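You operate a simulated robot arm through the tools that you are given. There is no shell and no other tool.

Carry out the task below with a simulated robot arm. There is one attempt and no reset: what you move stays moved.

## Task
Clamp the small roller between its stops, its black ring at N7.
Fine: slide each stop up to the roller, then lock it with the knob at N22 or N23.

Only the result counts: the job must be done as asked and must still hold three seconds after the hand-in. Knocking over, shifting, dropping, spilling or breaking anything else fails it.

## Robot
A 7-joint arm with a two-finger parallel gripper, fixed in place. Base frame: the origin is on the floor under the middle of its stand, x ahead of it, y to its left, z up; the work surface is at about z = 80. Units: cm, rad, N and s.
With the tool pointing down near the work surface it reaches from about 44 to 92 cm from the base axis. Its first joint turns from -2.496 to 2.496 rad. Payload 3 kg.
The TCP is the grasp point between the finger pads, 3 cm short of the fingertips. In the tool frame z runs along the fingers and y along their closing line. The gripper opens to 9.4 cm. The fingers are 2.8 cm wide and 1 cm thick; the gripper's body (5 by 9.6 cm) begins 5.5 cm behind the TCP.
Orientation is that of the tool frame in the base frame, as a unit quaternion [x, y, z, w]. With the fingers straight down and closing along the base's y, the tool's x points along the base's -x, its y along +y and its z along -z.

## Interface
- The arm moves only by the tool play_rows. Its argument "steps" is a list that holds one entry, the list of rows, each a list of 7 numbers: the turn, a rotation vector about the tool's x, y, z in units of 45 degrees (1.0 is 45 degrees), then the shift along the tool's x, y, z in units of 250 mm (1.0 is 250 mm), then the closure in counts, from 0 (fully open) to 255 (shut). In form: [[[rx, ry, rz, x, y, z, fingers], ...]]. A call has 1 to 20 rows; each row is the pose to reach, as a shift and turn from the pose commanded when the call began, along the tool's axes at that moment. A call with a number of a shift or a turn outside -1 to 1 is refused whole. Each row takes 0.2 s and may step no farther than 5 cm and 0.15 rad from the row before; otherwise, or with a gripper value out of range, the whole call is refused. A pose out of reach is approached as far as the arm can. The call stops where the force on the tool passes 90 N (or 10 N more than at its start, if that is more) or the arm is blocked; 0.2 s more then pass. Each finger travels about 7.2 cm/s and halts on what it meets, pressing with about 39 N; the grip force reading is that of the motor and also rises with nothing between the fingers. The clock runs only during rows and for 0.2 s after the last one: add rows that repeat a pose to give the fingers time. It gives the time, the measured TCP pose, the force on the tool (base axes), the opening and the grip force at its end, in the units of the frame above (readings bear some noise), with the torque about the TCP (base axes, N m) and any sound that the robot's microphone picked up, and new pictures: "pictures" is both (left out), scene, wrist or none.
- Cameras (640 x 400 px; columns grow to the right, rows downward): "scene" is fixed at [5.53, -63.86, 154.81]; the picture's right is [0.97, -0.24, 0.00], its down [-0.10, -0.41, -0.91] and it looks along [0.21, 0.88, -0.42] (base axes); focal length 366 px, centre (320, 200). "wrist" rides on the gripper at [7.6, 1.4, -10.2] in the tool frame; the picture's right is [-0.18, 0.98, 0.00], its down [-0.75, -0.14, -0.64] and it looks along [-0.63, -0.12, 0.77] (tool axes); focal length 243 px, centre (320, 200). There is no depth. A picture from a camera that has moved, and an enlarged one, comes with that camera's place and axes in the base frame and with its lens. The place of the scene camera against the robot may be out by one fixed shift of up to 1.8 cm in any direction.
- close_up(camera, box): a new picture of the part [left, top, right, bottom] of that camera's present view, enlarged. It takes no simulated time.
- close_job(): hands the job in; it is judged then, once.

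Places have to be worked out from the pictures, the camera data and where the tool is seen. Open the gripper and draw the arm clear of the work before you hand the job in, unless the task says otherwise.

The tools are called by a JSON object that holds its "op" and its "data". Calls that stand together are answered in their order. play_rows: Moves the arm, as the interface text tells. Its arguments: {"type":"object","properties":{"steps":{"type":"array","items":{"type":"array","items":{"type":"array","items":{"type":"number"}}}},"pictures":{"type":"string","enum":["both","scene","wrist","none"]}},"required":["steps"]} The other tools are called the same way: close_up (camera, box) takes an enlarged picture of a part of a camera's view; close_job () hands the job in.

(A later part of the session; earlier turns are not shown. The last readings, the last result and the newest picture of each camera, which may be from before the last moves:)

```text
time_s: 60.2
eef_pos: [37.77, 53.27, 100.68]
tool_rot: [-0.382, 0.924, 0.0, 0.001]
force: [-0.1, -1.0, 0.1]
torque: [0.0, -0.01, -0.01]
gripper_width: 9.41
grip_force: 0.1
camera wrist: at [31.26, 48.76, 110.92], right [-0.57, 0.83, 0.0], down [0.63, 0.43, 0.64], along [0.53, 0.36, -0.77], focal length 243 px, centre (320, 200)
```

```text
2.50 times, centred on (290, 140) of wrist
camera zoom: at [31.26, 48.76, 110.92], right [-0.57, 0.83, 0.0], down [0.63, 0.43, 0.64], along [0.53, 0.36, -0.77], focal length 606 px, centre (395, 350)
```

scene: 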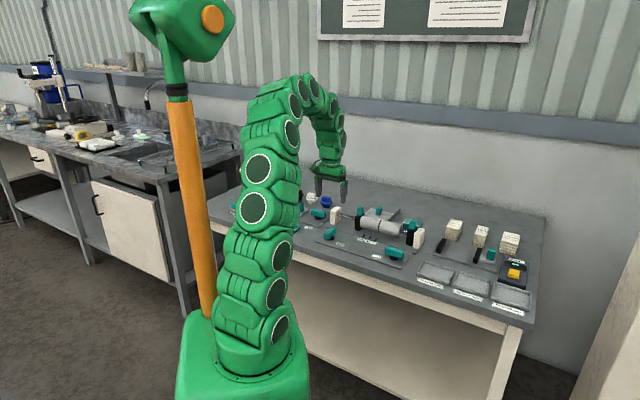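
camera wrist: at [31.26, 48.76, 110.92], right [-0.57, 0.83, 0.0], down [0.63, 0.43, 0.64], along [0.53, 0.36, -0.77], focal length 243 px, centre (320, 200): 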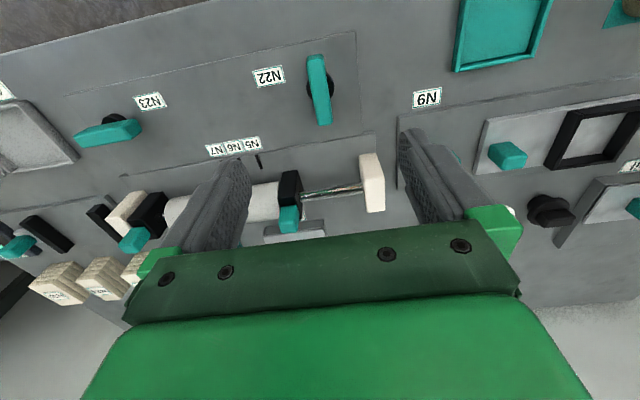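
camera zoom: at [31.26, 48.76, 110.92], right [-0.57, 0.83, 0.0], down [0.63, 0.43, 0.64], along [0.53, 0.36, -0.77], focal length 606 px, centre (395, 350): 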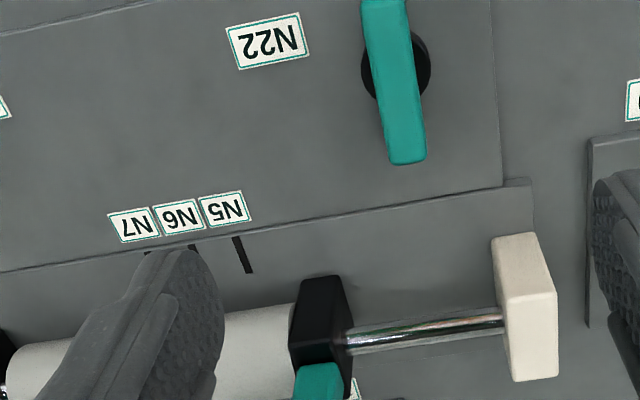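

The N22 knob now lies square to the rod. Next I move over the N23-side stop to measure its grip.

{"op": "play_rows", "data": {"steps": [[[0, 0, 0, -0.0493, -0.1633, -0.0133, 0], [0, 0, 0, -0.0987, -0.3267, -0.0267, 0], [0, 0, 0, -0.148, -0.49, -0.04, 0], [0, 0, 0, -0.1973, -0.6533, -0.0533, 0], [0, 0, 0, -0.2467, -0.8167, -0.0667, 0], [0, 0, 0, -0.296, -0.98, -0.08, 0], [0, 0, 0, -0.296, -0.98, -0.08, 0], [0, 0, 0, -0.296, -0.98, -0.08, 0]]], "pictures": "both"}}

{"op": "close_up", "data": {"camera": "wrist", "box": [260, 70, 420, 180]}}

{"op": "close_up", "data": {"camera": "scene", "box": [370, 200, 450, 270]}}

```text
time_s: 62.0
eef_pos: [60.36, 41.15, 102.42]
tool_rot: [-0.382, 0.924, 0.001, 0.0]
force: [-0.3, 0.7, 0.4]
torque: [0.03, 0.0, -0.03]
gripper_width: 9.42
grip_force: 0.1
camera wrist: at [53.87, 36.74, 112.78], right [-0.57, 0.82, 0.0], down [0.63, 0.43, 0.64], along [0.53, 0.36, -0.77], focal length 243 px, centre (320, 200)
```

scene: 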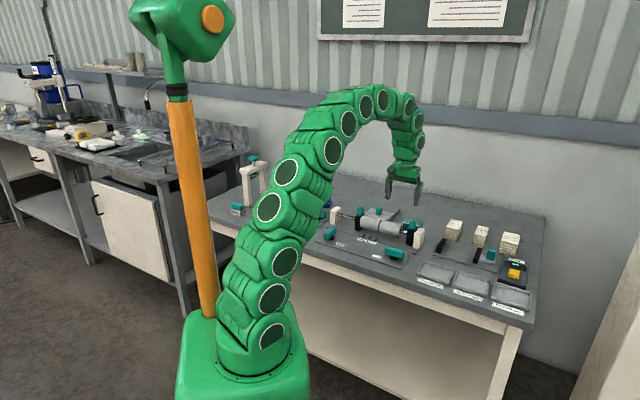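
wrist: 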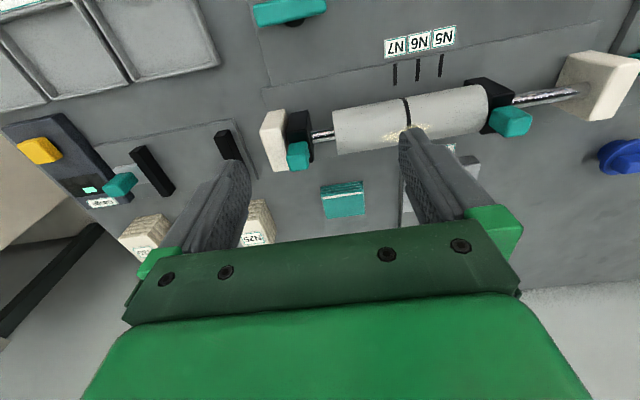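

```text
3.64 times, centred on (340, 125) of wrist
camera zoom: at [53.87, 36.74, 112.78], right [-0.57, 0.82, 0.0], down [0.63, 0.43, 0.64], along [0.53, 0.36, -0.77], focal length 882 px, centre (247, 473)
```

zoom: 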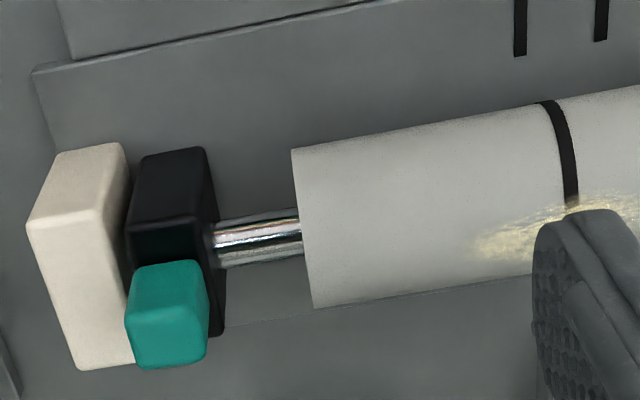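

```text
5.71 times, centred on (410, 235) of scene
camera zoom: at [5.53, -63.86, 154.81], right [0.97, -0.24, 0.0], down [-0.1, -0.41, -0.91], along [0.21, 0.88, -0.42], focal length 2090 px, centre (-194, 0)
```

zoom: 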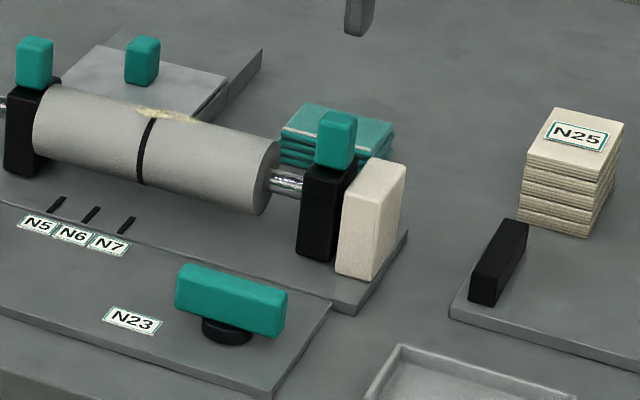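

The N23-side grip is at d≈16.87, n≈77.0; its block face is ≈3.1 cm from the roller end. I'll move above it and descend with open fingers, as on the other side.

{"op": "play_rows", "data": {"steps": [[[0, 0, 0, -0.07, -0.045, 0.064, 40], [0, 0, 0, -0.14, -0.09, 0.128, 80], [0, 0, 0, -0.208, -0.134, 0.192, 120], [0, 0, 0, -0.208, -0.134, 0.192, 120], [0, 0, 0, -0.208, -0.134, 0.27, 120], [0, 0, 0, -0.208, -0.134, 0.35, 120], [0, 0, 0, -0.208, -0.134, 0.43, 120], [0, 0, 0, -0.208, -0.134, 0.43, 120]]], "pictures": "both"}}

{"op": "close_up", "data": {"camera": "wrist", "box": [240, 80, 400, 220]}}

{"op": "close_up", "data": {"camera": "scene", "box": [370, 180, 450, 260]}}

```text
time_s: 63.8
eef_pos: [66.27, 42.61, 91.48]
tool_rot: [-0.382, 0.924, 0.0, 0.0]
force: [0.0, 0.0, 0.1]
torque: [-0.02, 0.01, 0.02]
gripper_width: 4.97
grip_force: 0.1
camera wrist: at [59.84, 38.12, 101.89], right [-0.57, 0.82, 0.0], down [0.63, 0.43, 0.64], along [0.53, 0.36, -0.77], focal length 243 px, centre (320, 200)
```

scene: 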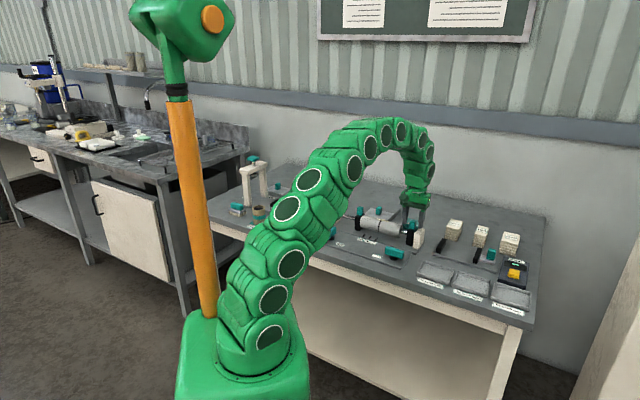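
wrist: 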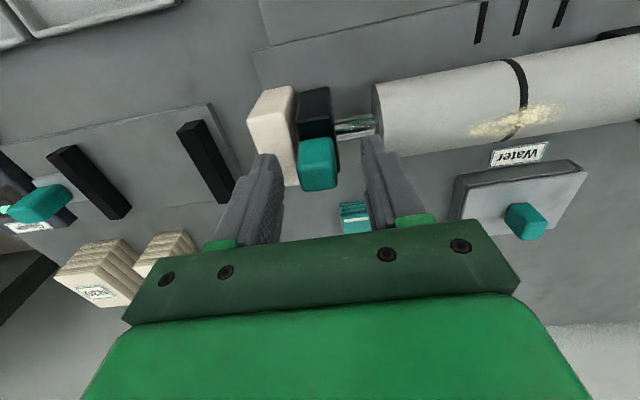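

```text
2.86 times, centred on (320, 150) of wrist
camera zoom: at [59.84, 38.12, 101.89], right [-0.57, 0.82, 0.0], down [0.63, 0.43, 0.64], along [0.53, 0.36, -0.77], focal length 693 px, centre (320, 343)
```

zoom: 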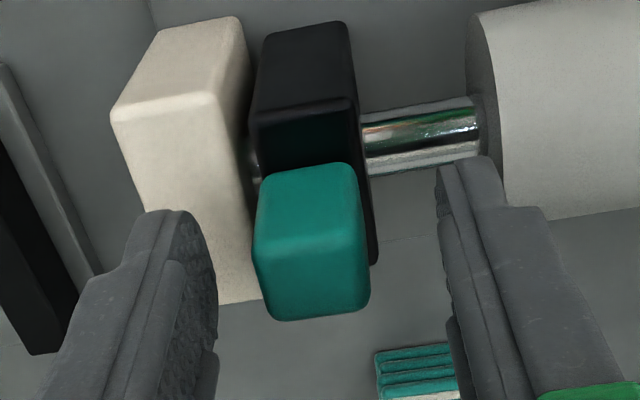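

```text
5.00 times, centred on (410, 220) of scene
camera zoom: at [5.53, -63.86, 154.81], right [0.97, -0.24, 0.0], down [-0.1, -0.41, -0.91], along [0.21, 0.88, -0.42], focal length 1828 px, centre (-130, 100)
```

zoom: 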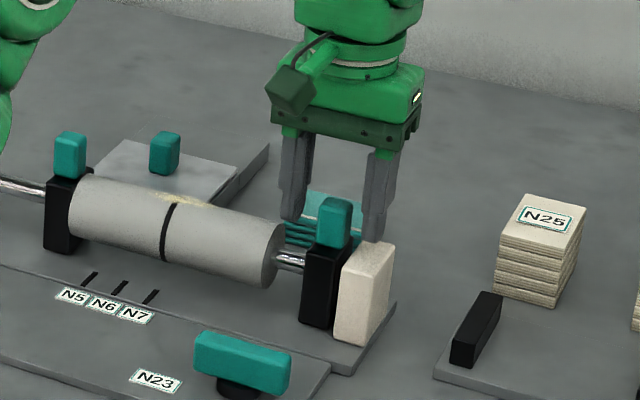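

Well aligned. I close to 2.7 cm, raise 0.25 cm for clearance over the roller, and push the stop 2.8 cm toward the roller, stopping just short of contact.

{"op": "play_rows", "data": {"steps": [[[0, 0, 0, 0, 0, -0.01, 182], [0, 0, 0, 0, 0, -0.01, 182], [0, 0, 0, 0, 0.012, -0.01, 182], [0, 0, 0, 0, 0.024, -0.01, 182], [0, 0, 0, 0, 0.036, -0.01, 182], [0, 0, 0, 0, 0.048, -0.01, 182], [0, 0, 0, 0, 0.06, -0.01, 182], [0, 0, 0, 0, 0.072, -0.01, 182], [0, 0, 0, 0, 0.084, -0.01, 182], [0, 0, 0, 0, 0.096, -0.01, 182], [0, 0, 0, 0, 0.108, -0.01, 182], [0, 0, 0, 0, 0.112, -0.01, 182], [0, 0, 0, 0, 0.112, -0.01, 182]]], "pictures": "both"}}

{"op": "close_up", "data": {"camera": "wrist", "box": [260, 80, 420, 200]}}

{"op": "close_up", "data": {"camera": "scene", "box": [340, 190, 440, 270]}}

```text
time_s: 66.6
eef_pos: [64.31, 44.46, 91.85]
tool_rot: [-0.382, 0.924, 0.0, 0.0]
force: [0.8, 0.2, -0.8]
torque: [0.01, -0.02, 0.01]
gripper_width: 2.68
grip_force: 0.1
camera wrist: at [57.95, 40.01, 102.19], right [-0.57, 0.82, 0.0], down [0.63, 0.43, 0.64], along [0.53, 0.36, -0.77], focal length 243 px, centre (320, 200)
```

scene: 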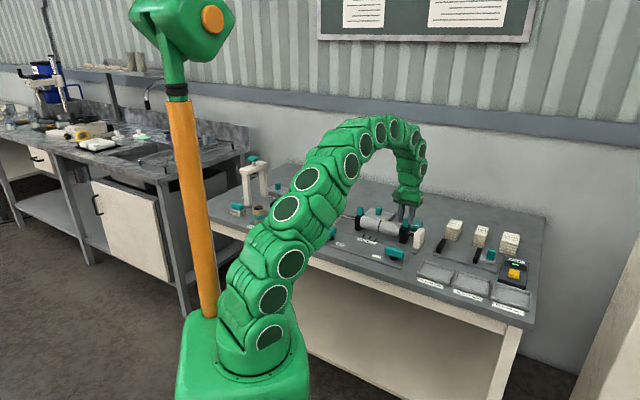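
wrist: 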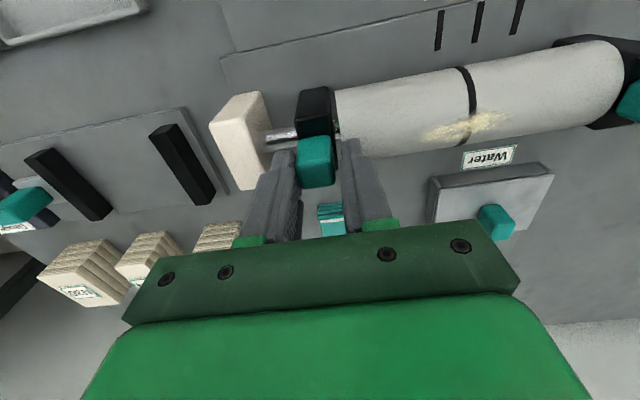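

```text
3.33 times, centred on (340, 140) of wrist
camera zoom: at [57.95, 40.01, 102.19], right [-0.57, 0.82, 0.0], down [0.63, 0.43, 0.64], along [0.53, 0.36, -0.77], focal length 809 px, centre (253, 400)
```

zoom: 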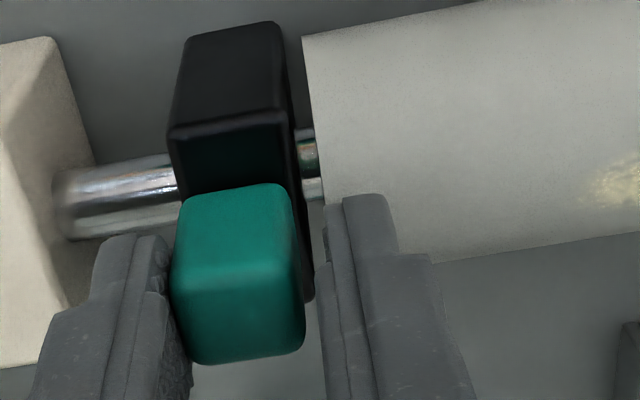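

```text
5.00 times, centred on (390, 230) of scene
camera zoom: at [5.53, -63.86, 154.81], right [0.97, -0.24, 0.0], down [-0.1, -0.41, -0.91], along [0.21, 0.88, -0.42], focal length 1828 px, centre (-30, 50)
```

zoom: 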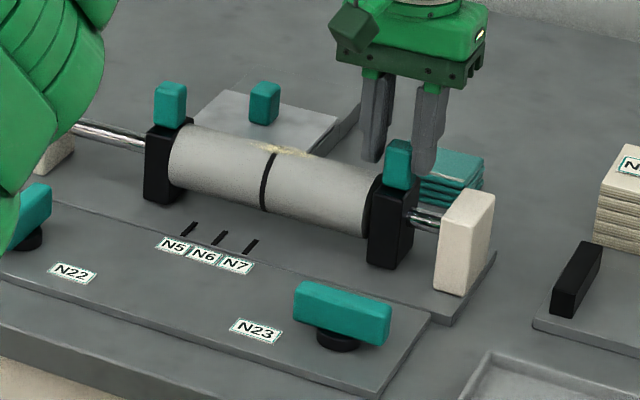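

Remaining gap ≈0.5 cm. I'll push 0.5 cm more slowly and read the force.

{"op": "play_rows", "data": {"steps": [[[0, 0, 0, 0, 0.004, 0, 182], [0, 0, 0, 0, 0.008, 0, 182], [0, 0, 0, 0, 0.012, 0, 182], [0, 0, 0, 0, 0.016, 0, 182], [0, 0, 0, 0, 0.02, 0, 182], [0, 0, 0, 0, 0.02, 0, 182]]], "pictures": "wrist"}}

{"op": "close_up", "data": {"camera": "wrist", "box": [280, 80, 380, 160]}}

```text
time_s: 68.0
eef_pos: [64.05, 44.95, 91.94]
tool_rot: [-0.383, 0.924, 0.0, -0.001]
force: [2.6, -2.8, 0.6]
torque: [-0.01, -0.14, -0.03]
gripper_width: 2.91
grip_force: 1.6
camera wrist: at [57.58, 40.42, 102.23], right [-0.57, 0.82, 0.0], down [0.63, 0.43, 0.64], along [0.53, 0.36, -0.77], focal length 243 px, centre (320, 200)
```

wrist: 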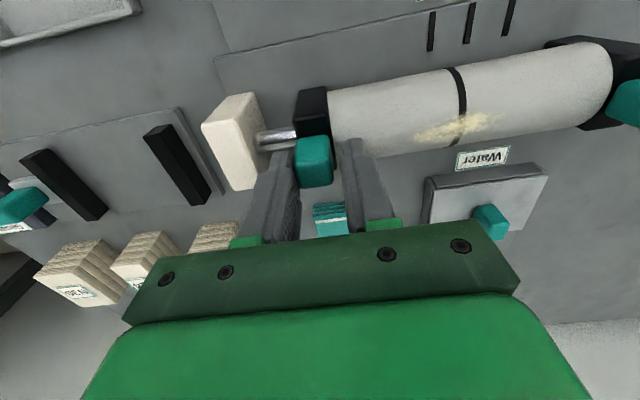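

```text
5.00 times, centred on (330, 120) of wrist
camera zoom: at [57.58, 40.42, 102.23], right [-0.57, 0.82, 0.0], down [0.63, 0.43, 0.64], along [0.53, 0.36, -0.77], focal length 1213 px, centre (270, 600)
```

zoom: 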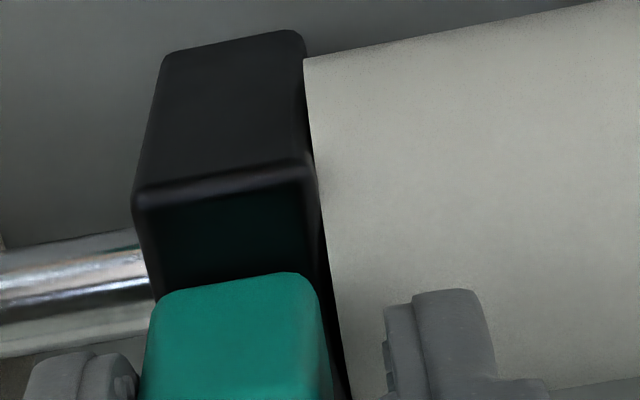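

Contact: force 3.8 N and the pushing finger is being held back (width 2.9). I'll press a further 0.1 cm to confirm the roller is backed up by the locked stop.

{"op": "play_rows", "data": {"steps": [[[0, 0, 0, 0, 0.002, 0, 182], [0, 0, 0, 0, 0.004, 0, 182], [0, 0, 0, 0, 0.004, 0, 182]]], "pictures": "none"}}

```text
time_s: 68.8
eef_pos: [63.85, 44.97, 91.88]
tool_rot: [-0.383, 0.924, 0.0, 0.0]
force: [4.2, -3.2, 1.0]
torque: [-0.05, -0.12, 0.0]
gripper_width: 2.99
grip_force: 2.7
```

Force rises and the finger yields instead of moving, so the roller is clamped between both stops, with the N22 stop locked. Release, lift, and check the ring from the face-on viewpoint.

{"op": "play_rows", "data": {"steps": [[[0, 0, 0, 0, 0, 0, 140], [0, 0, 0, 0, 0, 0, 140], [0, 0, 0, 0, 0, -0.08, 140], [0, 0, 0, 0, 0, -0.16, 140], [0, 0, 0, 0, 0, -0.24, 140], [0, 0, 0, 0.07, 0.074, -0.262, 100], [0, 0, 0, 0.14, 0.148, -0.284, 60], [0, 0, 0, 0.21, 0.222, -0.306, 30], [0, 0, 0, 0.28, 0.296, -0.328, 0], [0, 0, 0, 0.28, 0.296, -0.328, 0], [0, 0, 0, 0.28, 0.296, -0.328, 0]]], "pictures": "both"}}

{"op": "close_up", "data": {"camera": "wrist", "box": [324, 95, 356, 115]}}

{"op": "close_up", "data": {"camera": "wrist", "box": [328, 125, 360, 145]}}

{"op": "close_up", "data": {"camera": "wrist", "box": [332, 163, 364, 183]}}

{"op": "close_up", "data": {"camera": "wrist", "box": [220, 90, 440, 200]}}

```text
time_s: 71.2
eef_pos: [53.91, 45.32, 99.99]
tool_rot: [-0.382, 0.924, 0.0, 0.0]
force: [-0.4, 0.3, 0.2]
torque: [0.02, 0.04, -0.02]
gripper_width: 9.38
grip_force: 0.1
camera wrist: at [47.48, 40.71, 110.34], right [-0.57, 0.82, 0.0], down [0.63, 0.43, 0.64], along [0.53, 0.36, -0.77], focal length 243 px, centre (320, 200)
```

scene: 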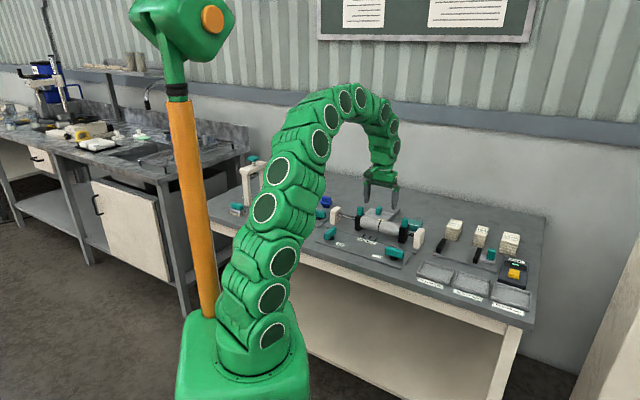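
wrist: 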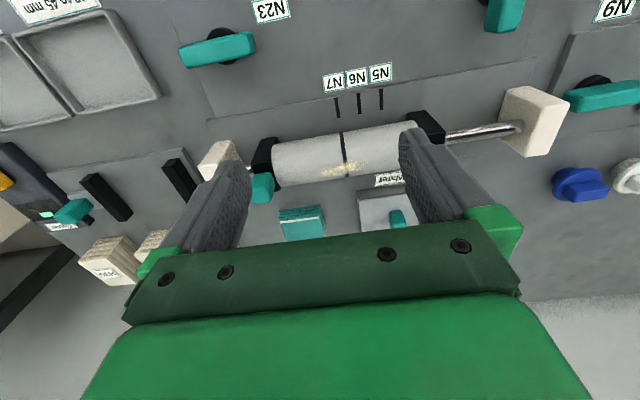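

```text
16.00 times, centred on (340, 105) of wrist
camera zoom: at [47.48, 40.71, 110.34], right [-0.57, 0.82, 0.0], down [0.63, 0.43, 0.64], along [0.53, 0.36, -0.77], focal length 3882 px, centre (0, 1720)
```

zoom: 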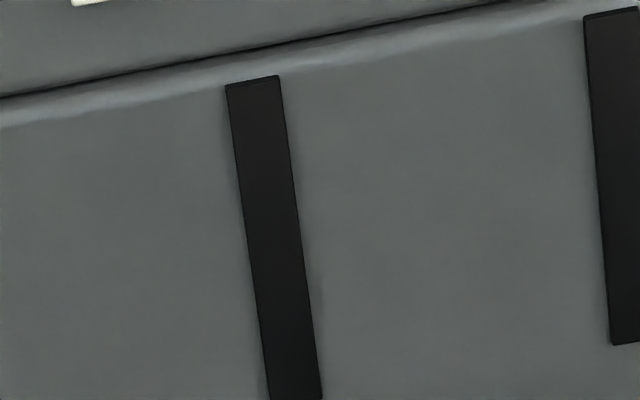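

```text
16.00 times, centred on (344, 135) of wrist
camera zoom: at [47.48, 40.71, 110.34], right [-0.57, 0.82, 0.0], down [0.63, 0.43, 0.64], along [0.53, 0.36, -0.77], focal length 3882 px, centre (-64, 1240)
```

zoom: 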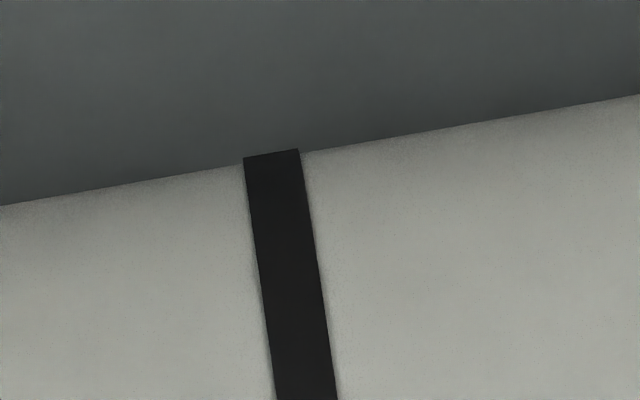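

```text
16.00 times, centred on (348, 173) of wrist
camera zoom: at [47.48, 40.71, 110.34], right [-0.57, 0.82, 0.0], down [0.63, 0.43, 0.64], along [0.53, 0.36, -0.77], focal length 3882 px, centre (-128, 632)
```

zoom: 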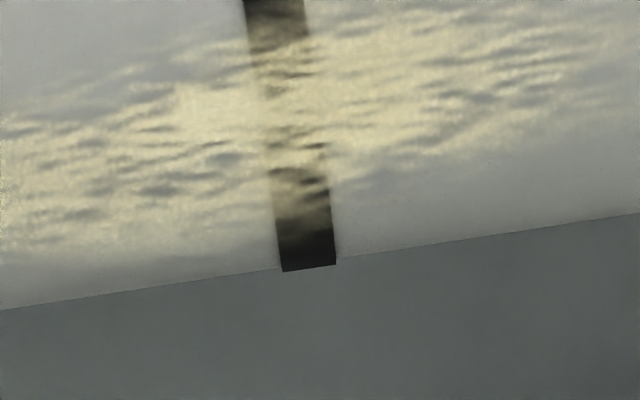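

```text
2.91 times, centred on (330, 145) of wrist
camera zoom: at [47.48, 40.71, 110.34], right [-0.57, 0.82, 0.0], down [0.63, 0.43, 0.64], along [0.53, 0.36, -0.77], focal length 706 px, centre (291, 360)
```

zoom: 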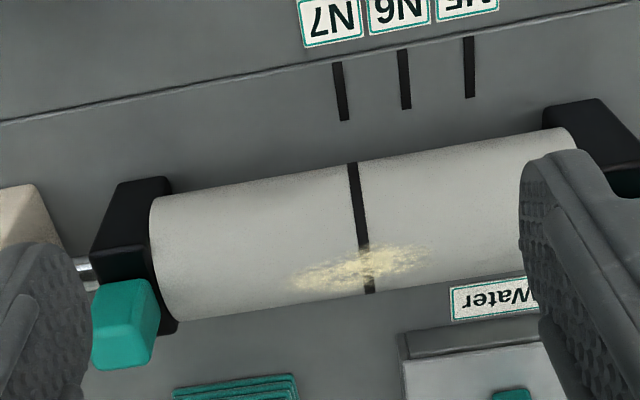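

Ring is still within ≈0.05 cm of N7 and both stops abut the roller. Now the N23 knob: move to view it.

{"op": "play_rows", "data": {"steps": [[[0, 0, 0, 0.08, -0.08, 0, 0], [0, 0, 0, 0.16, -0.16, 0, 0], [0, 0, 0, 0.24, -0.24, 0, 0], [0, 0, 0, 0.32, -0.32, 0, 0], [0, 0, 0, 0.32, -0.32, 0, 0], [0, 0, 0, 0.32, -0.32, 0, 0]]], "pictures": "both"}}

{"op": "close_up", "data": {"camera": "wrist", "box": [250, 50, 410, 170]}}

```text
time_s: 72.6
eef_pos: [53.86, 34.15, 100.22]
tool_rot: [-0.383, 0.924, 0.0, 0.001]
force: [-0.3, 0.0, -0.1]
torque: [0.0, 0.01, 0.01]
gripper_width: 9.37
grip_force: 0.0
camera wrist: at [47.4, 29.54, 110.52], right [-0.57, 0.82, 0.0], down [0.63, 0.43, 0.64], along [0.53, 0.36, -0.77], focal length 243 px, centre (320, 200)
```

scene: 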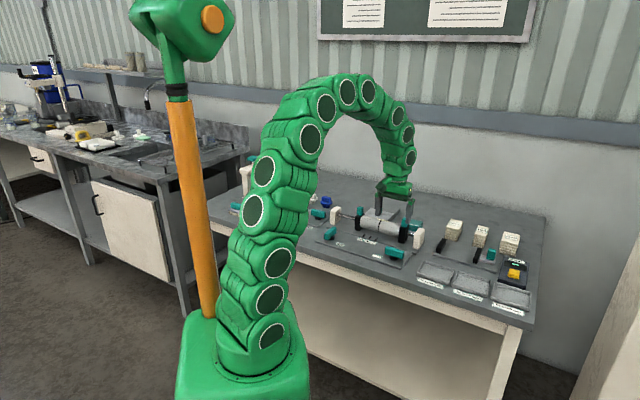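
wrist: 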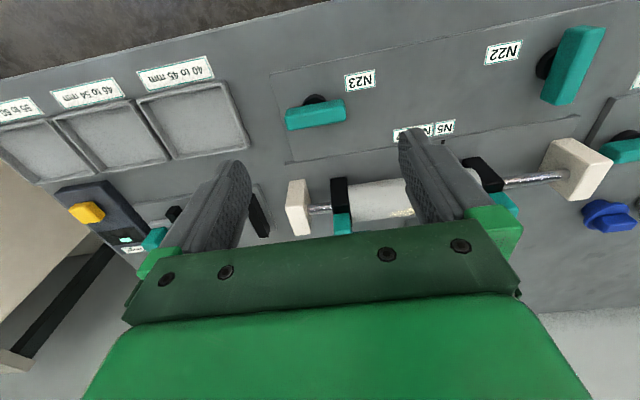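

```text
3.33 times, centred on (330, 110) of wrist
camera zoom: at [47.4, 29.54, 110.52], right [-0.57, 0.82, 0.0], down [0.63, 0.43, 0.64], along [0.53, 0.36, -0.77], focal length 809 px, centre (287, 500)
```

zoom: 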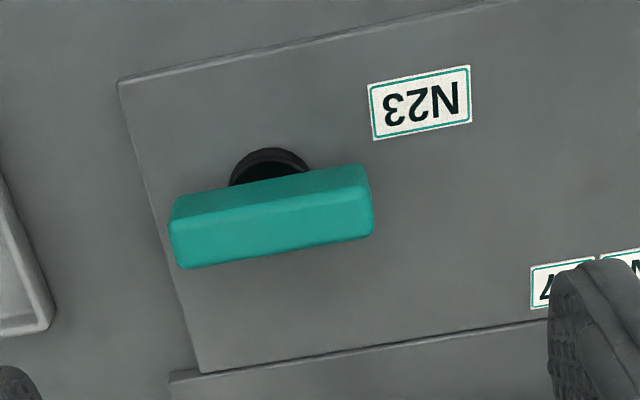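

The N23 knob lies along d as N22 did; its axis is near n≈64.55, d≈15.05. Expecting the same counter-clockwise throw, I'll rotate the tool 90° clockwise (so that the turn ends at the natural pose) while moving above it.

{"op": "play_rows", "data": {"steps": [[[0, 0, 0.143, -0.0143, -0.0059, 0.0291, 40], [0, 0, 0.286, -0.0286, -0.0118, 0.0583, 80], [0, 0, 0.429, -0.0429, -0.0177, 0.0874, 120], [0, 0, 0.571, -0.0571, -0.0235, 0.1166, 120], [0, 0, 0.714, -0.0714, -0.0294, 0.1457, 120], [0, 0, 0.857, -0.0857, -0.0353, 0.1749, 120], [0, 0, 1.0, -0.1, -0.0412, 0.204, 120], [0, 0, 1.0, -0.1, -0.0412, 0.204, 120]]], "pictures": "none"}}

{"op": "play_rows", "data": {"steps": [[[0, 0, 0.143, 0, 0, 0, 120], [0, 0, 0.286, 0, 0, 0, 120], [0, 0, 0.429, 0, 0, 0, 120], [0, 0, 0.571, 0, 0, 0, 120], [0, 0, 0.714, 0, 0, 0, 120], [0, 0, 0.857, 0, 0, 0, 120], [0, 0, 1.0, 0, 0, 0, 120], [0, 0, 1.0, 0, 0, 0, 120]]], "pictures": "both"}}

{"op": "close_up", "data": {"camera": "wrist", "box": [240, 50, 400, 170]}}

```text
time_s: 74.4
eef_pos: [56.34, 34.95, 94.93]
tool_rot: [0.001, 1.0, 0.0, -0.001]
force: [0.2, -0.9, 0.7]
torque: [0.01, 0.04, 0.03]
gripper_width: 4.95
grip_force: 0.1
```

```text
time_s: 76.2
eef_pos: [56.28, 35.01, 94.94]
tool_rot: [0.383, 0.924, 0.0, 0.0]
force: [-0.2, -0.1, 0.4]
torque: [0.03, 0.07, 0.02]
gripper_width: 4.97
grip_force: 0.1
camera wrist: at [51.82, 41.34, 105.24], right [0.83, 0.56, 0.0], down [0.43, -0.63, 0.64], along [0.36, -0.53, -0.77], focal length 243 px, centre (320, 200)
```

scene: 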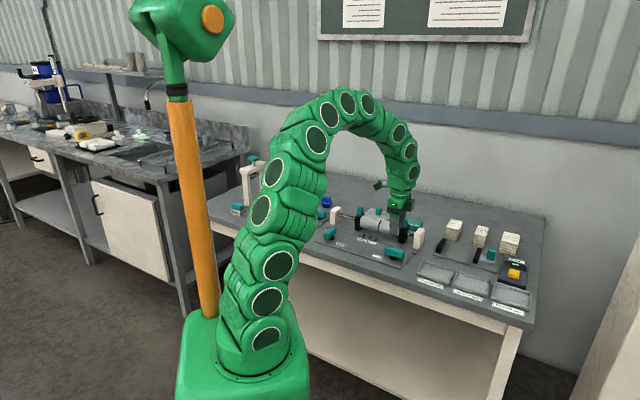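
wrist: 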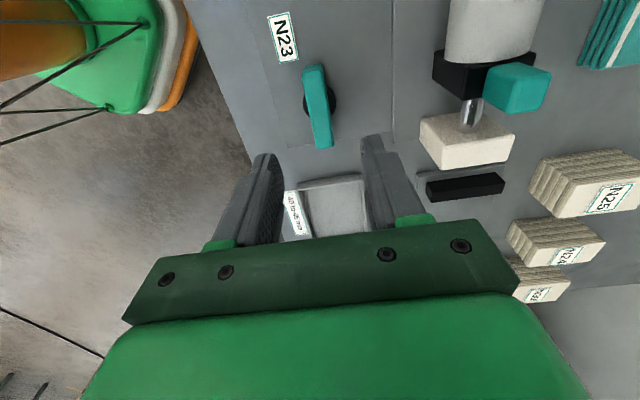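

```text
3.33 times, centred on (320, 110) of wrist
camera zoom: at [51.82, 41.34, 105.24], right [0.83, 0.56, 0.0], down [0.43, -0.63, 0.64], along [0.36, -0.53, -0.77], focal length 809 px, centre (320, 500)
```

zoom: 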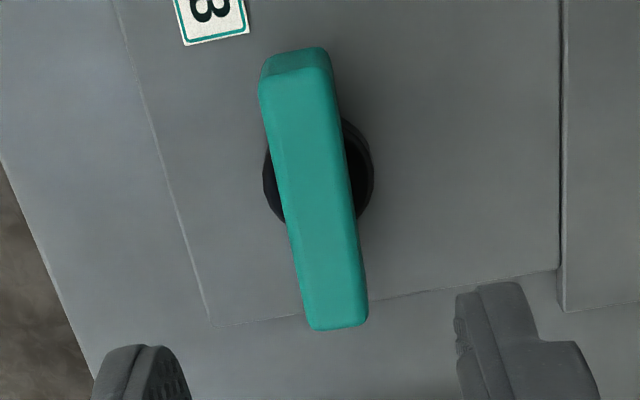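

TCP is centred on the N23 knob (axis measured ≈ n 64.5, d 15.0). Descend and close on the bar.

{"op": "play_rows", "data": {"steps": [[[0, 0, 0, 0, 0, 0.1, 120], [0, 0, 0, 0, 0, 0.2, 120], [0, 0, 0, 0, 0, 0.3, 120], [0, 0, 0, 0, 0, 0.384, 120], [0, 0, 0, 0, 0, 0.384, 120], [0, 0, 0, 0, 0, 0.384, 170], [0, 0, 0, 0, 0, 0.384, 210], [0, 0, 0, 0, 0, 0.384, 240], [0, 0, 0, 0, 0, 0.384, 255], [0, 0, 0, 0, 0, 0.384, 255]]], "pictures": "wrist"}}

```text
time_s: 78.4
eef_pos: [56.11, 34.9, 85.45]
tool_rot: [0.383, 0.924, 0.0, 0.0]
force: [-2.8, -3.5, 1.6]
torque: [-0.05, -0.1, 0.0]
gripper_width: 1.79
grip_force: 44.7
camera wrist: at [51.79, 41.28, 95.76], right [0.82, 0.57, 0.0], down [0.43, -0.63, 0.64], along [0.36, -0.53, -0.77], focal length 243 px, centre (320, 200)
```

wrist: 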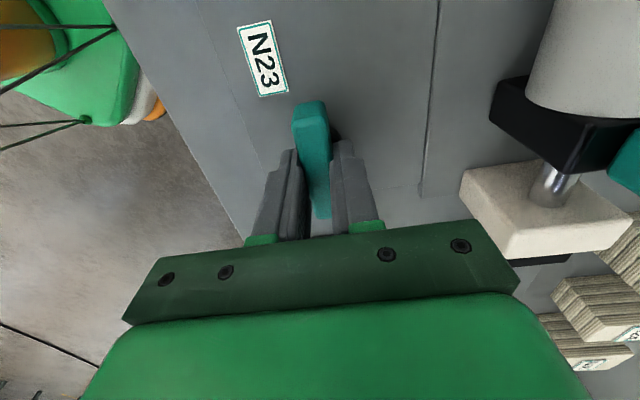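

Gripped cleanly (1.79 cm, ~4 N). Try turning counter-clockwise 18° first and check the torque.

{"op": "play_rows", "data": {"steps": [[[0, 0, -0.1, 0, 0, 0, 255], [0, 0, -0.2, 0, 0, 0, 255], [0, 0, -0.3, 0, 0, 0, 255], [0, 0, -0.4, 0, 0, 0, 255], [0, 0, -0.4, 0, 0, 0, 255]]], "pictures": "wrist"}}

```text
time_s: 79.6
eef_pos: [56.15, 35.16, 85.43]
tool_rot: [0.232, 0.973, 0.0, -0.001]
force: [-28.2, 3.0, 16.4]
torque: [0.38, 1.28, 0.0]
gripper_width: 1.77
grip_force: 44.3
camera wrist: at [50.04, 39.61, 95.76], right [0.61, 0.79, 0.0], down [0.61, -0.47, 0.64], along [0.51, -0.39, -0.77], focal length 243 px, centre (320, 200)
```

wrist: 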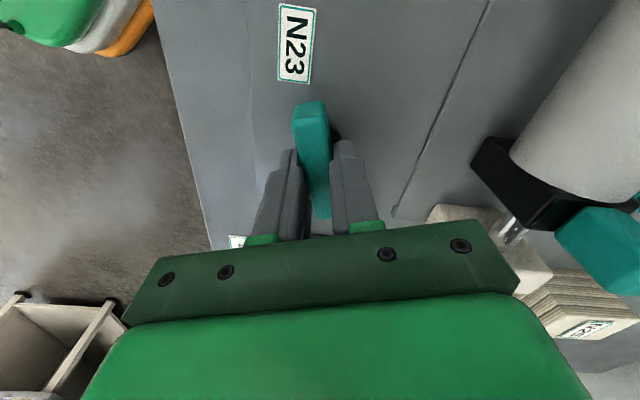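

The knob follows counter-clockwise. Slight relief of the side load and another 45°.

{"op": "play_rows", "data": {"steps": [[[0, 0, 0, 0.0043, -0.0022, -0.002, 255], [0, 0, -0.1, 0.0043, -0.0022, -0.002, 255], [0, 0, -0.2, 0.0043, -0.0022, -0.002, 255], [0, 0, -0.3, 0.0043, -0.0022, -0.002, 255], [0, 0, -0.4, 0.0043, -0.0022, -0.002, 255], [0, 0, -0.5, 0.0043, -0.0022, -0.002, 255], [0, 0, -0.6, 0.0043, -0.0022, -0.002, 255], [0, 0, -0.7, 0.0043, -0.0022, -0.002, 255], [0, 0, -0.8, 0.0043, -0.0022, -0.002, 255], [0, 0, -0.9, 0.0043, -0.0022, -0.002, 255], [0, 0, -1.0, 0.0043, -0.0022, -0.002, 255], [0, 0, -1.0, 0.0043, -0.0022, -0.002, 255]]], "pictures": "wrist"}}

```text
time_s: 82.2
eef_pos: [56.29, 34.93, 85.49]
tool_rot: [-0.157, 0.988, 0.001, 0.0]
force: [11.2, -0.3, 11.3]
torque: [-0.25, 0.39, 0.0]
gripper_width: 1.75
grip_force: 44.9
camera wrist: at [48.49, 33.89, 95.75], right [-0.13, 0.99, 0.0], down [0.76, 0.1, 0.64], along [0.64, 0.08, -0.77], focal length 243 px, centre (320, 200)
```

wrist: 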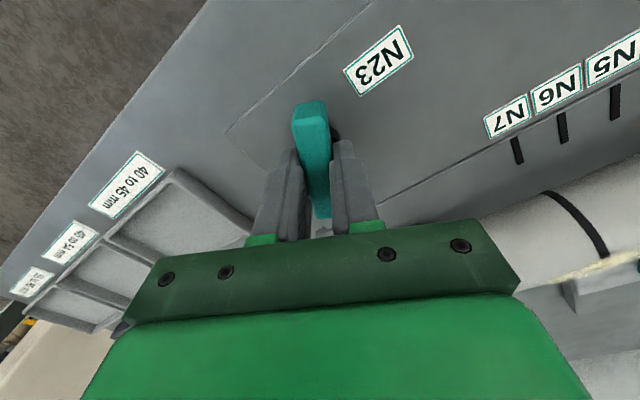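

Still turning freely with the gripper; 27° remain to reach 90°, and I add ~8° to press against the end stop.

{"op": "play_rows", "data": {"steps": [[[0, 0, -0.1, 0, 0, 0, 255], [0, 0, -0.2, 0, 0, 0, 255], [0, 0, -0.3, 0, 0, 0, 255], [0, 0, -0.4, 0, 0, 0, 255], [0, 0, -0.5, 0, 0, 0, 255], [0, 0, -0.6, 0, 0, 0, 255], [0, 0, -0.68, 0, 0, 0, 255], [0, 0, -0.76, 0, 0, 0, 255], [0, 0, -0.76, 0, 0, 0, 255]]], "pictures": "both"}}

```text
time_s: 84.2
eef_pos: [56.17, 34.89, 85.34]
tool_rot: [-0.441, 0.898, 0.0, 0.0]
force: [10.8, -4.3, 23.1]
torque: [-0.16, -0.11, -1.37]
gripper_width: 2.16
grip_force: 45.6
camera wrist: at [50.31, 29.7, 95.7], right [-0.66, 0.75, 0.0], down [0.57, 0.51, 0.64], along [0.48, 0.43, -0.77], focal length 243 px, centre (320, 200)
```

scene: 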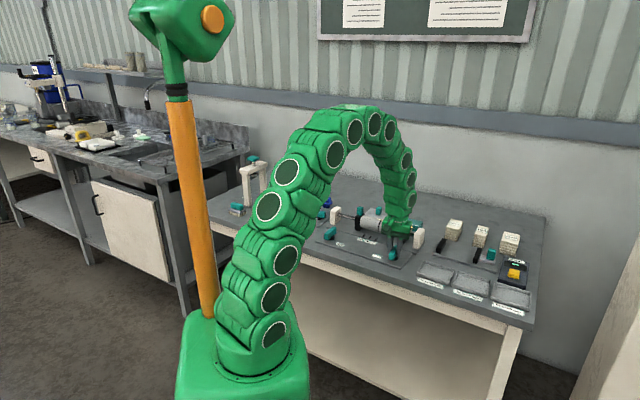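
wrist: 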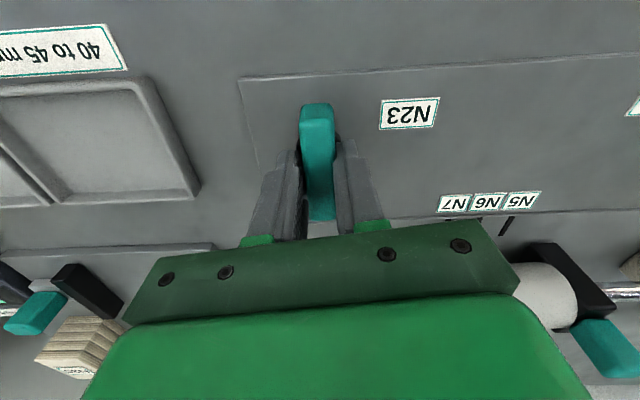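

End stop reached (−1.4 N m). Square up, open, lift off, and go back up to look.

{"op": "play_rows", "data": {"steps": [[[0, 0, 0.08, 0, 0, 0, 255], [0, 0, 0.16, 0, 0, 0, 255], [0, 0, 0.16, 0, 0, 0, 150], [0, 0, 0.16, 0, 0, 0, 100], [0, 0, 0.16, 0, 0, 0, 100], [0, 0, 0.16, 0, 0, -0.1, 100], [0, 0, 0.16, 0, 0, -0.2, 100], [0, 0, 0.16, 0, 0, -0.3, 100], [0, 0, 0.16, 0, 0, -0.4, 60], [0, 0, 0.16, 0, 0, -0.5, 30], [0, 0, 0.16, 0, 0, -0.58, 0], [0, 0, 0.16, 0, 0, -0.58, 0]]], "pictures": "both"}}

{"op": "close_up", "data": {"camera": "scene", "box": [310, 190, 430, 275]}}

```text
time_s: 86.8
eef_pos: [56.07, 35.05, 99.75]
tool_rot: [-0.383, 0.924, 0.0, 0.0]
force: [-0.5, -1.1, 0.4]
torque: [-0.04, 0.01, 0.0]
gripper_width: 9.4
grip_force: 0.1
camera wrist: at [49.69, 30.5, 110.19], right [-0.57, 0.82, 0.0], down [0.63, 0.43, 0.64], along [0.53, 0.36, -0.77], focal length 243 px, centre (320, 200)
```

scene: 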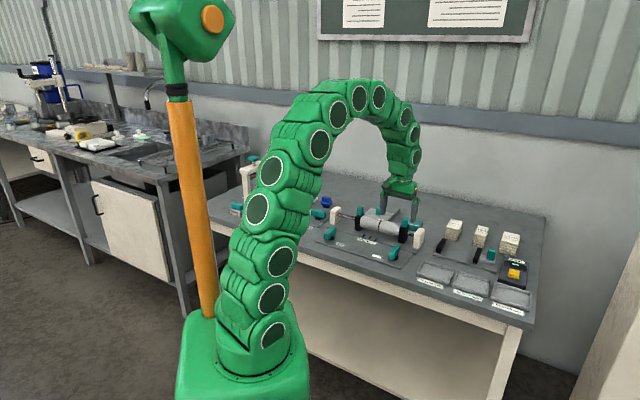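
wrist: 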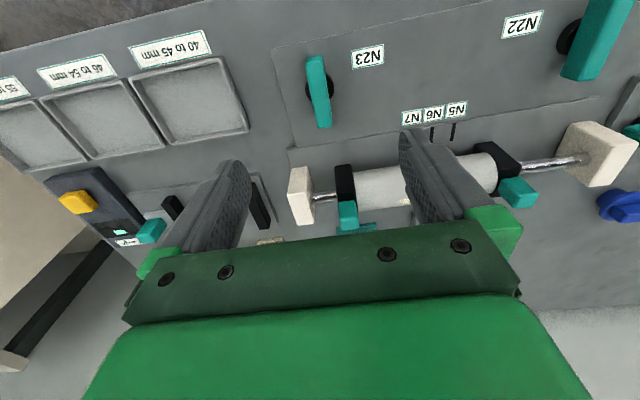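

```text
4.71 times, centred on (370, 232) of scene
camera zoom: at [5.53, -63.86, 154.81], right [0.97, -0.24, 0.0], down [-0.1, -0.41, -0.91], along [0.21, 0.88, -0.42], focal length 1721 px, centre (85, 47)
```

zoom: 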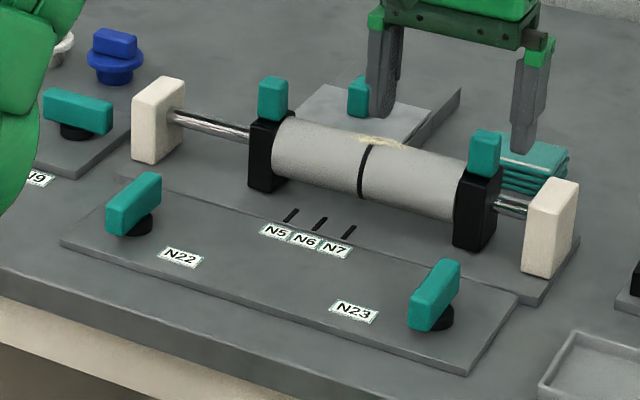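

Both knobs are now square to the rod. I return to the face-on viewpoint to verify ring and contact at both ends.

{"op": "play_rows", "data": {"steps": [[[0, 0, 0, -0.075, 0.119, 0, 0], [0, 0, 0, -0.15, 0.237, 0, 0], [0, 0, 0, -0.224, 0.356, 0, 0], [0, 0, 0, -0.224, 0.356, 0, 0], [0, 0, 0, -0.224, 0.356, 0, 0]]], "pictures": "wrist"}}

{"op": "close_up", "data": {"camera": "wrist", "box": [324, 95, 356, 115]}}

{"op": "close_up", "data": {"camera": "wrist", "box": [328, 125, 360, 145]}}

{"op": "close_up", "data": {"camera": "wrist", "box": [332, 163, 364, 183]}}

{"op": "close_up", "data": {"camera": "wrist", "box": [380, 100, 444, 140]}}

{"op": "close_up", "data": {"camera": "wrist", "box": [240, 120, 304, 200]}}

```text
time_s: 88.0
eef_pos: [53.74, 45.1, 99.95]
tool_rot: [-0.383, 0.924, 0.0, 0.0]
force: [0.4, 0.0, 0.1]
torque: [-0.02, 0.02, 0.01]
gripper_width: 9.4
grip_force: 0.0
camera wrist: at [47.27, 40.61, 110.31], right [-0.57, 0.82, 0.0], down [0.63, 0.43, 0.64], along [0.53, 0.36, -0.77], focal length 243 px, centre (320, 200)
```

wrist: 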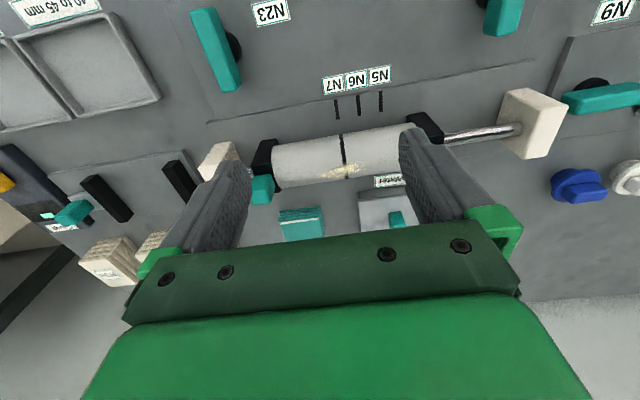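

```text
16.00 times, centred on (340, 105) of wrist
camera zoom: at [47.27, 40.61, 110.31], right [-0.57, 0.82, 0.0], down [0.63, 0.43, 0.64], along [0.53, 0.36, -0.77], focal length 3882 px, centre (0, 1720)
```

zoom: 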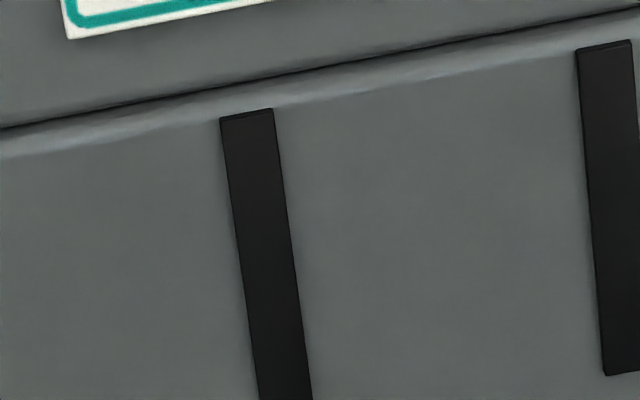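

```text
16.00 times, centred on (344, 135) of wrist
camera zoom: at [47.27, 40.61, 110.31], right [-0.57, 0.82, 0.0], down [0.63, 0.43, 0.64], along [0.53, 0.36, -0.77], focal length 3882 px, centre (-64, 1240)
```

zoom: 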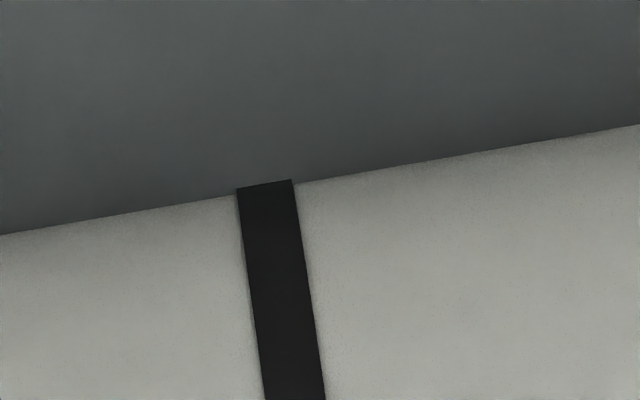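

```text
16.00 times, centred on (348, 173) of wrist
camera zoom: at [47.27, 40.61, 110.31], right [-0.57, 0.82, 0.0], down [0.63, 0.43, 0.64], along [0.53, 0.36, -0.77], focal length 3882 px, centre (-128, 632)
```

zoom: 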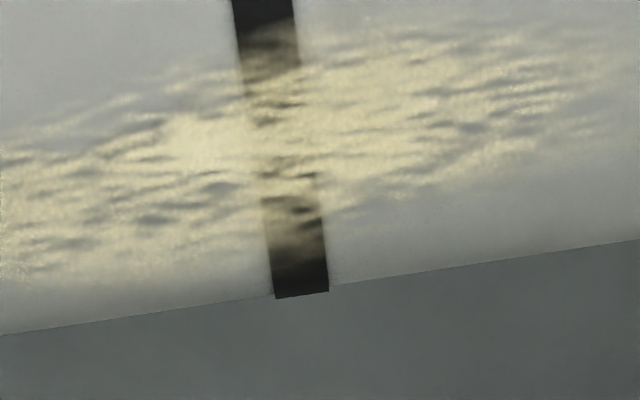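

```text
10.00 times, centred on (412, 120) of wrist
camera zoom: at [47.27, 40.61, 110.31], right [-0.57, 0.82, 0.0], down [0.63, 0.43, 0.64], along [0.53, 0.36, -0.77], focal length 2426 px, centre (-600, 1000)
```

zoom: 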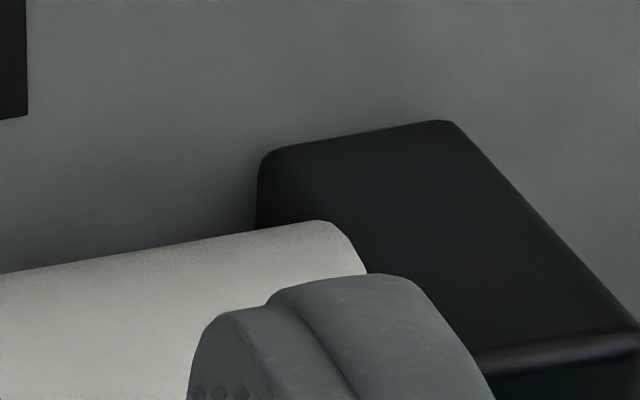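

```text
5.00 times, centred on (272, 160) of wrist
camera zoom: at [47.27, 40.61, 110.31], right [-0.57, 0.82, 0.0], down [0.63, 0.43, 0.64], along [0.53, 0.36, -0.77], focal length 1213 px, centre (560, 400)
```

zoom: 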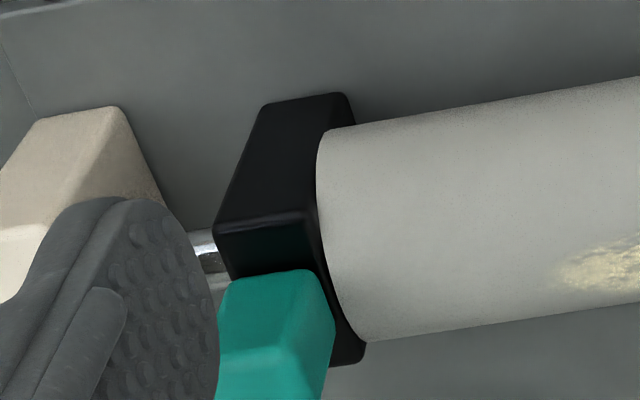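

Ring offset is ≈0.04 cm. Now I line the camera up with the N23-side contact face to check there's no gap there.

{"op": "play_rows", "data": {"steps": [[[0, 0, 0, 0, -0.1, 0, 0], [0, 0, 0, 0, -0.2, 0, 0], [0, 0, 0, 0, -0.316, 0, 0], [0, 0, 0, 0, -0.316, 0, 0], [0, 0, 0, 0, -0.316, 0, 0]]], "pictures": "wrist"}}

{"op": "close_up", "data": {"camera": "wrist", "box": [310, 110, 374, 160]}}

{"op": "close_up", "data": {"camera": "wrist", "box": [320, 145, 384, 195]}}

```text
time_s: 89.2
eef_pos: [59.46, 39.67, 99.79]
tool_rot: [-0.383, 0.924, 0.0, 0.0]
force: [-0.5, 0.3, 0.2]
torque: [-0.03, -0.03, 0.01]
gripper_width: 9.4
grip_force: 0.0
camera wrist: at [53.12, 35.25, 110.2], right [-0.57, 0.82, 0.0], down [0.63, 0.43, 0.64], along [0.53, 0.36, -0.77], focal length 243 px, centre (320, 200)
```

wrist: 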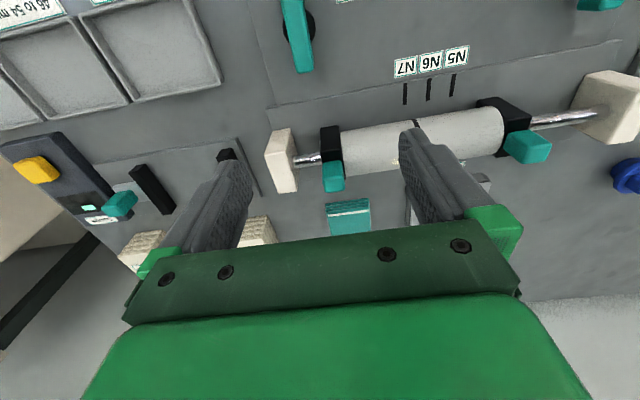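

```text
8.00 times, centred on (342, 135) of wrist
camera zoom: at [53.12, 35.25, 110.2], right [-0.57, 0.82, 0.0], down [0.63, 0.43, 0.64], along [0.53, 0.36, -0.77], focal length 1941 px, centre (144, 720)
```

zoom: 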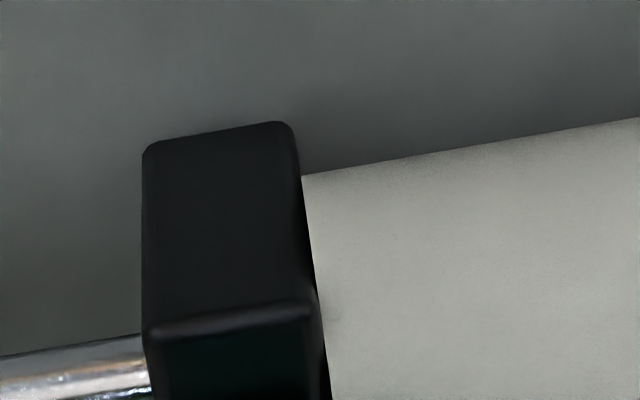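

```text
8.00 times, centred on (352, 170) of wrist
camera zoom: at [53.12, 35.25, 110.2], right [-0.57, 0.82, 0.0], down [0.63, 0.43, 0.64], along [0.53, 0.36, -0.77], focal length 1941 px, centre (64, 440)
```

zoom: 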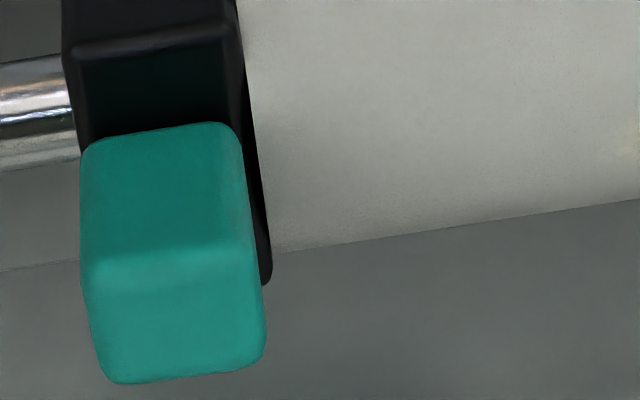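

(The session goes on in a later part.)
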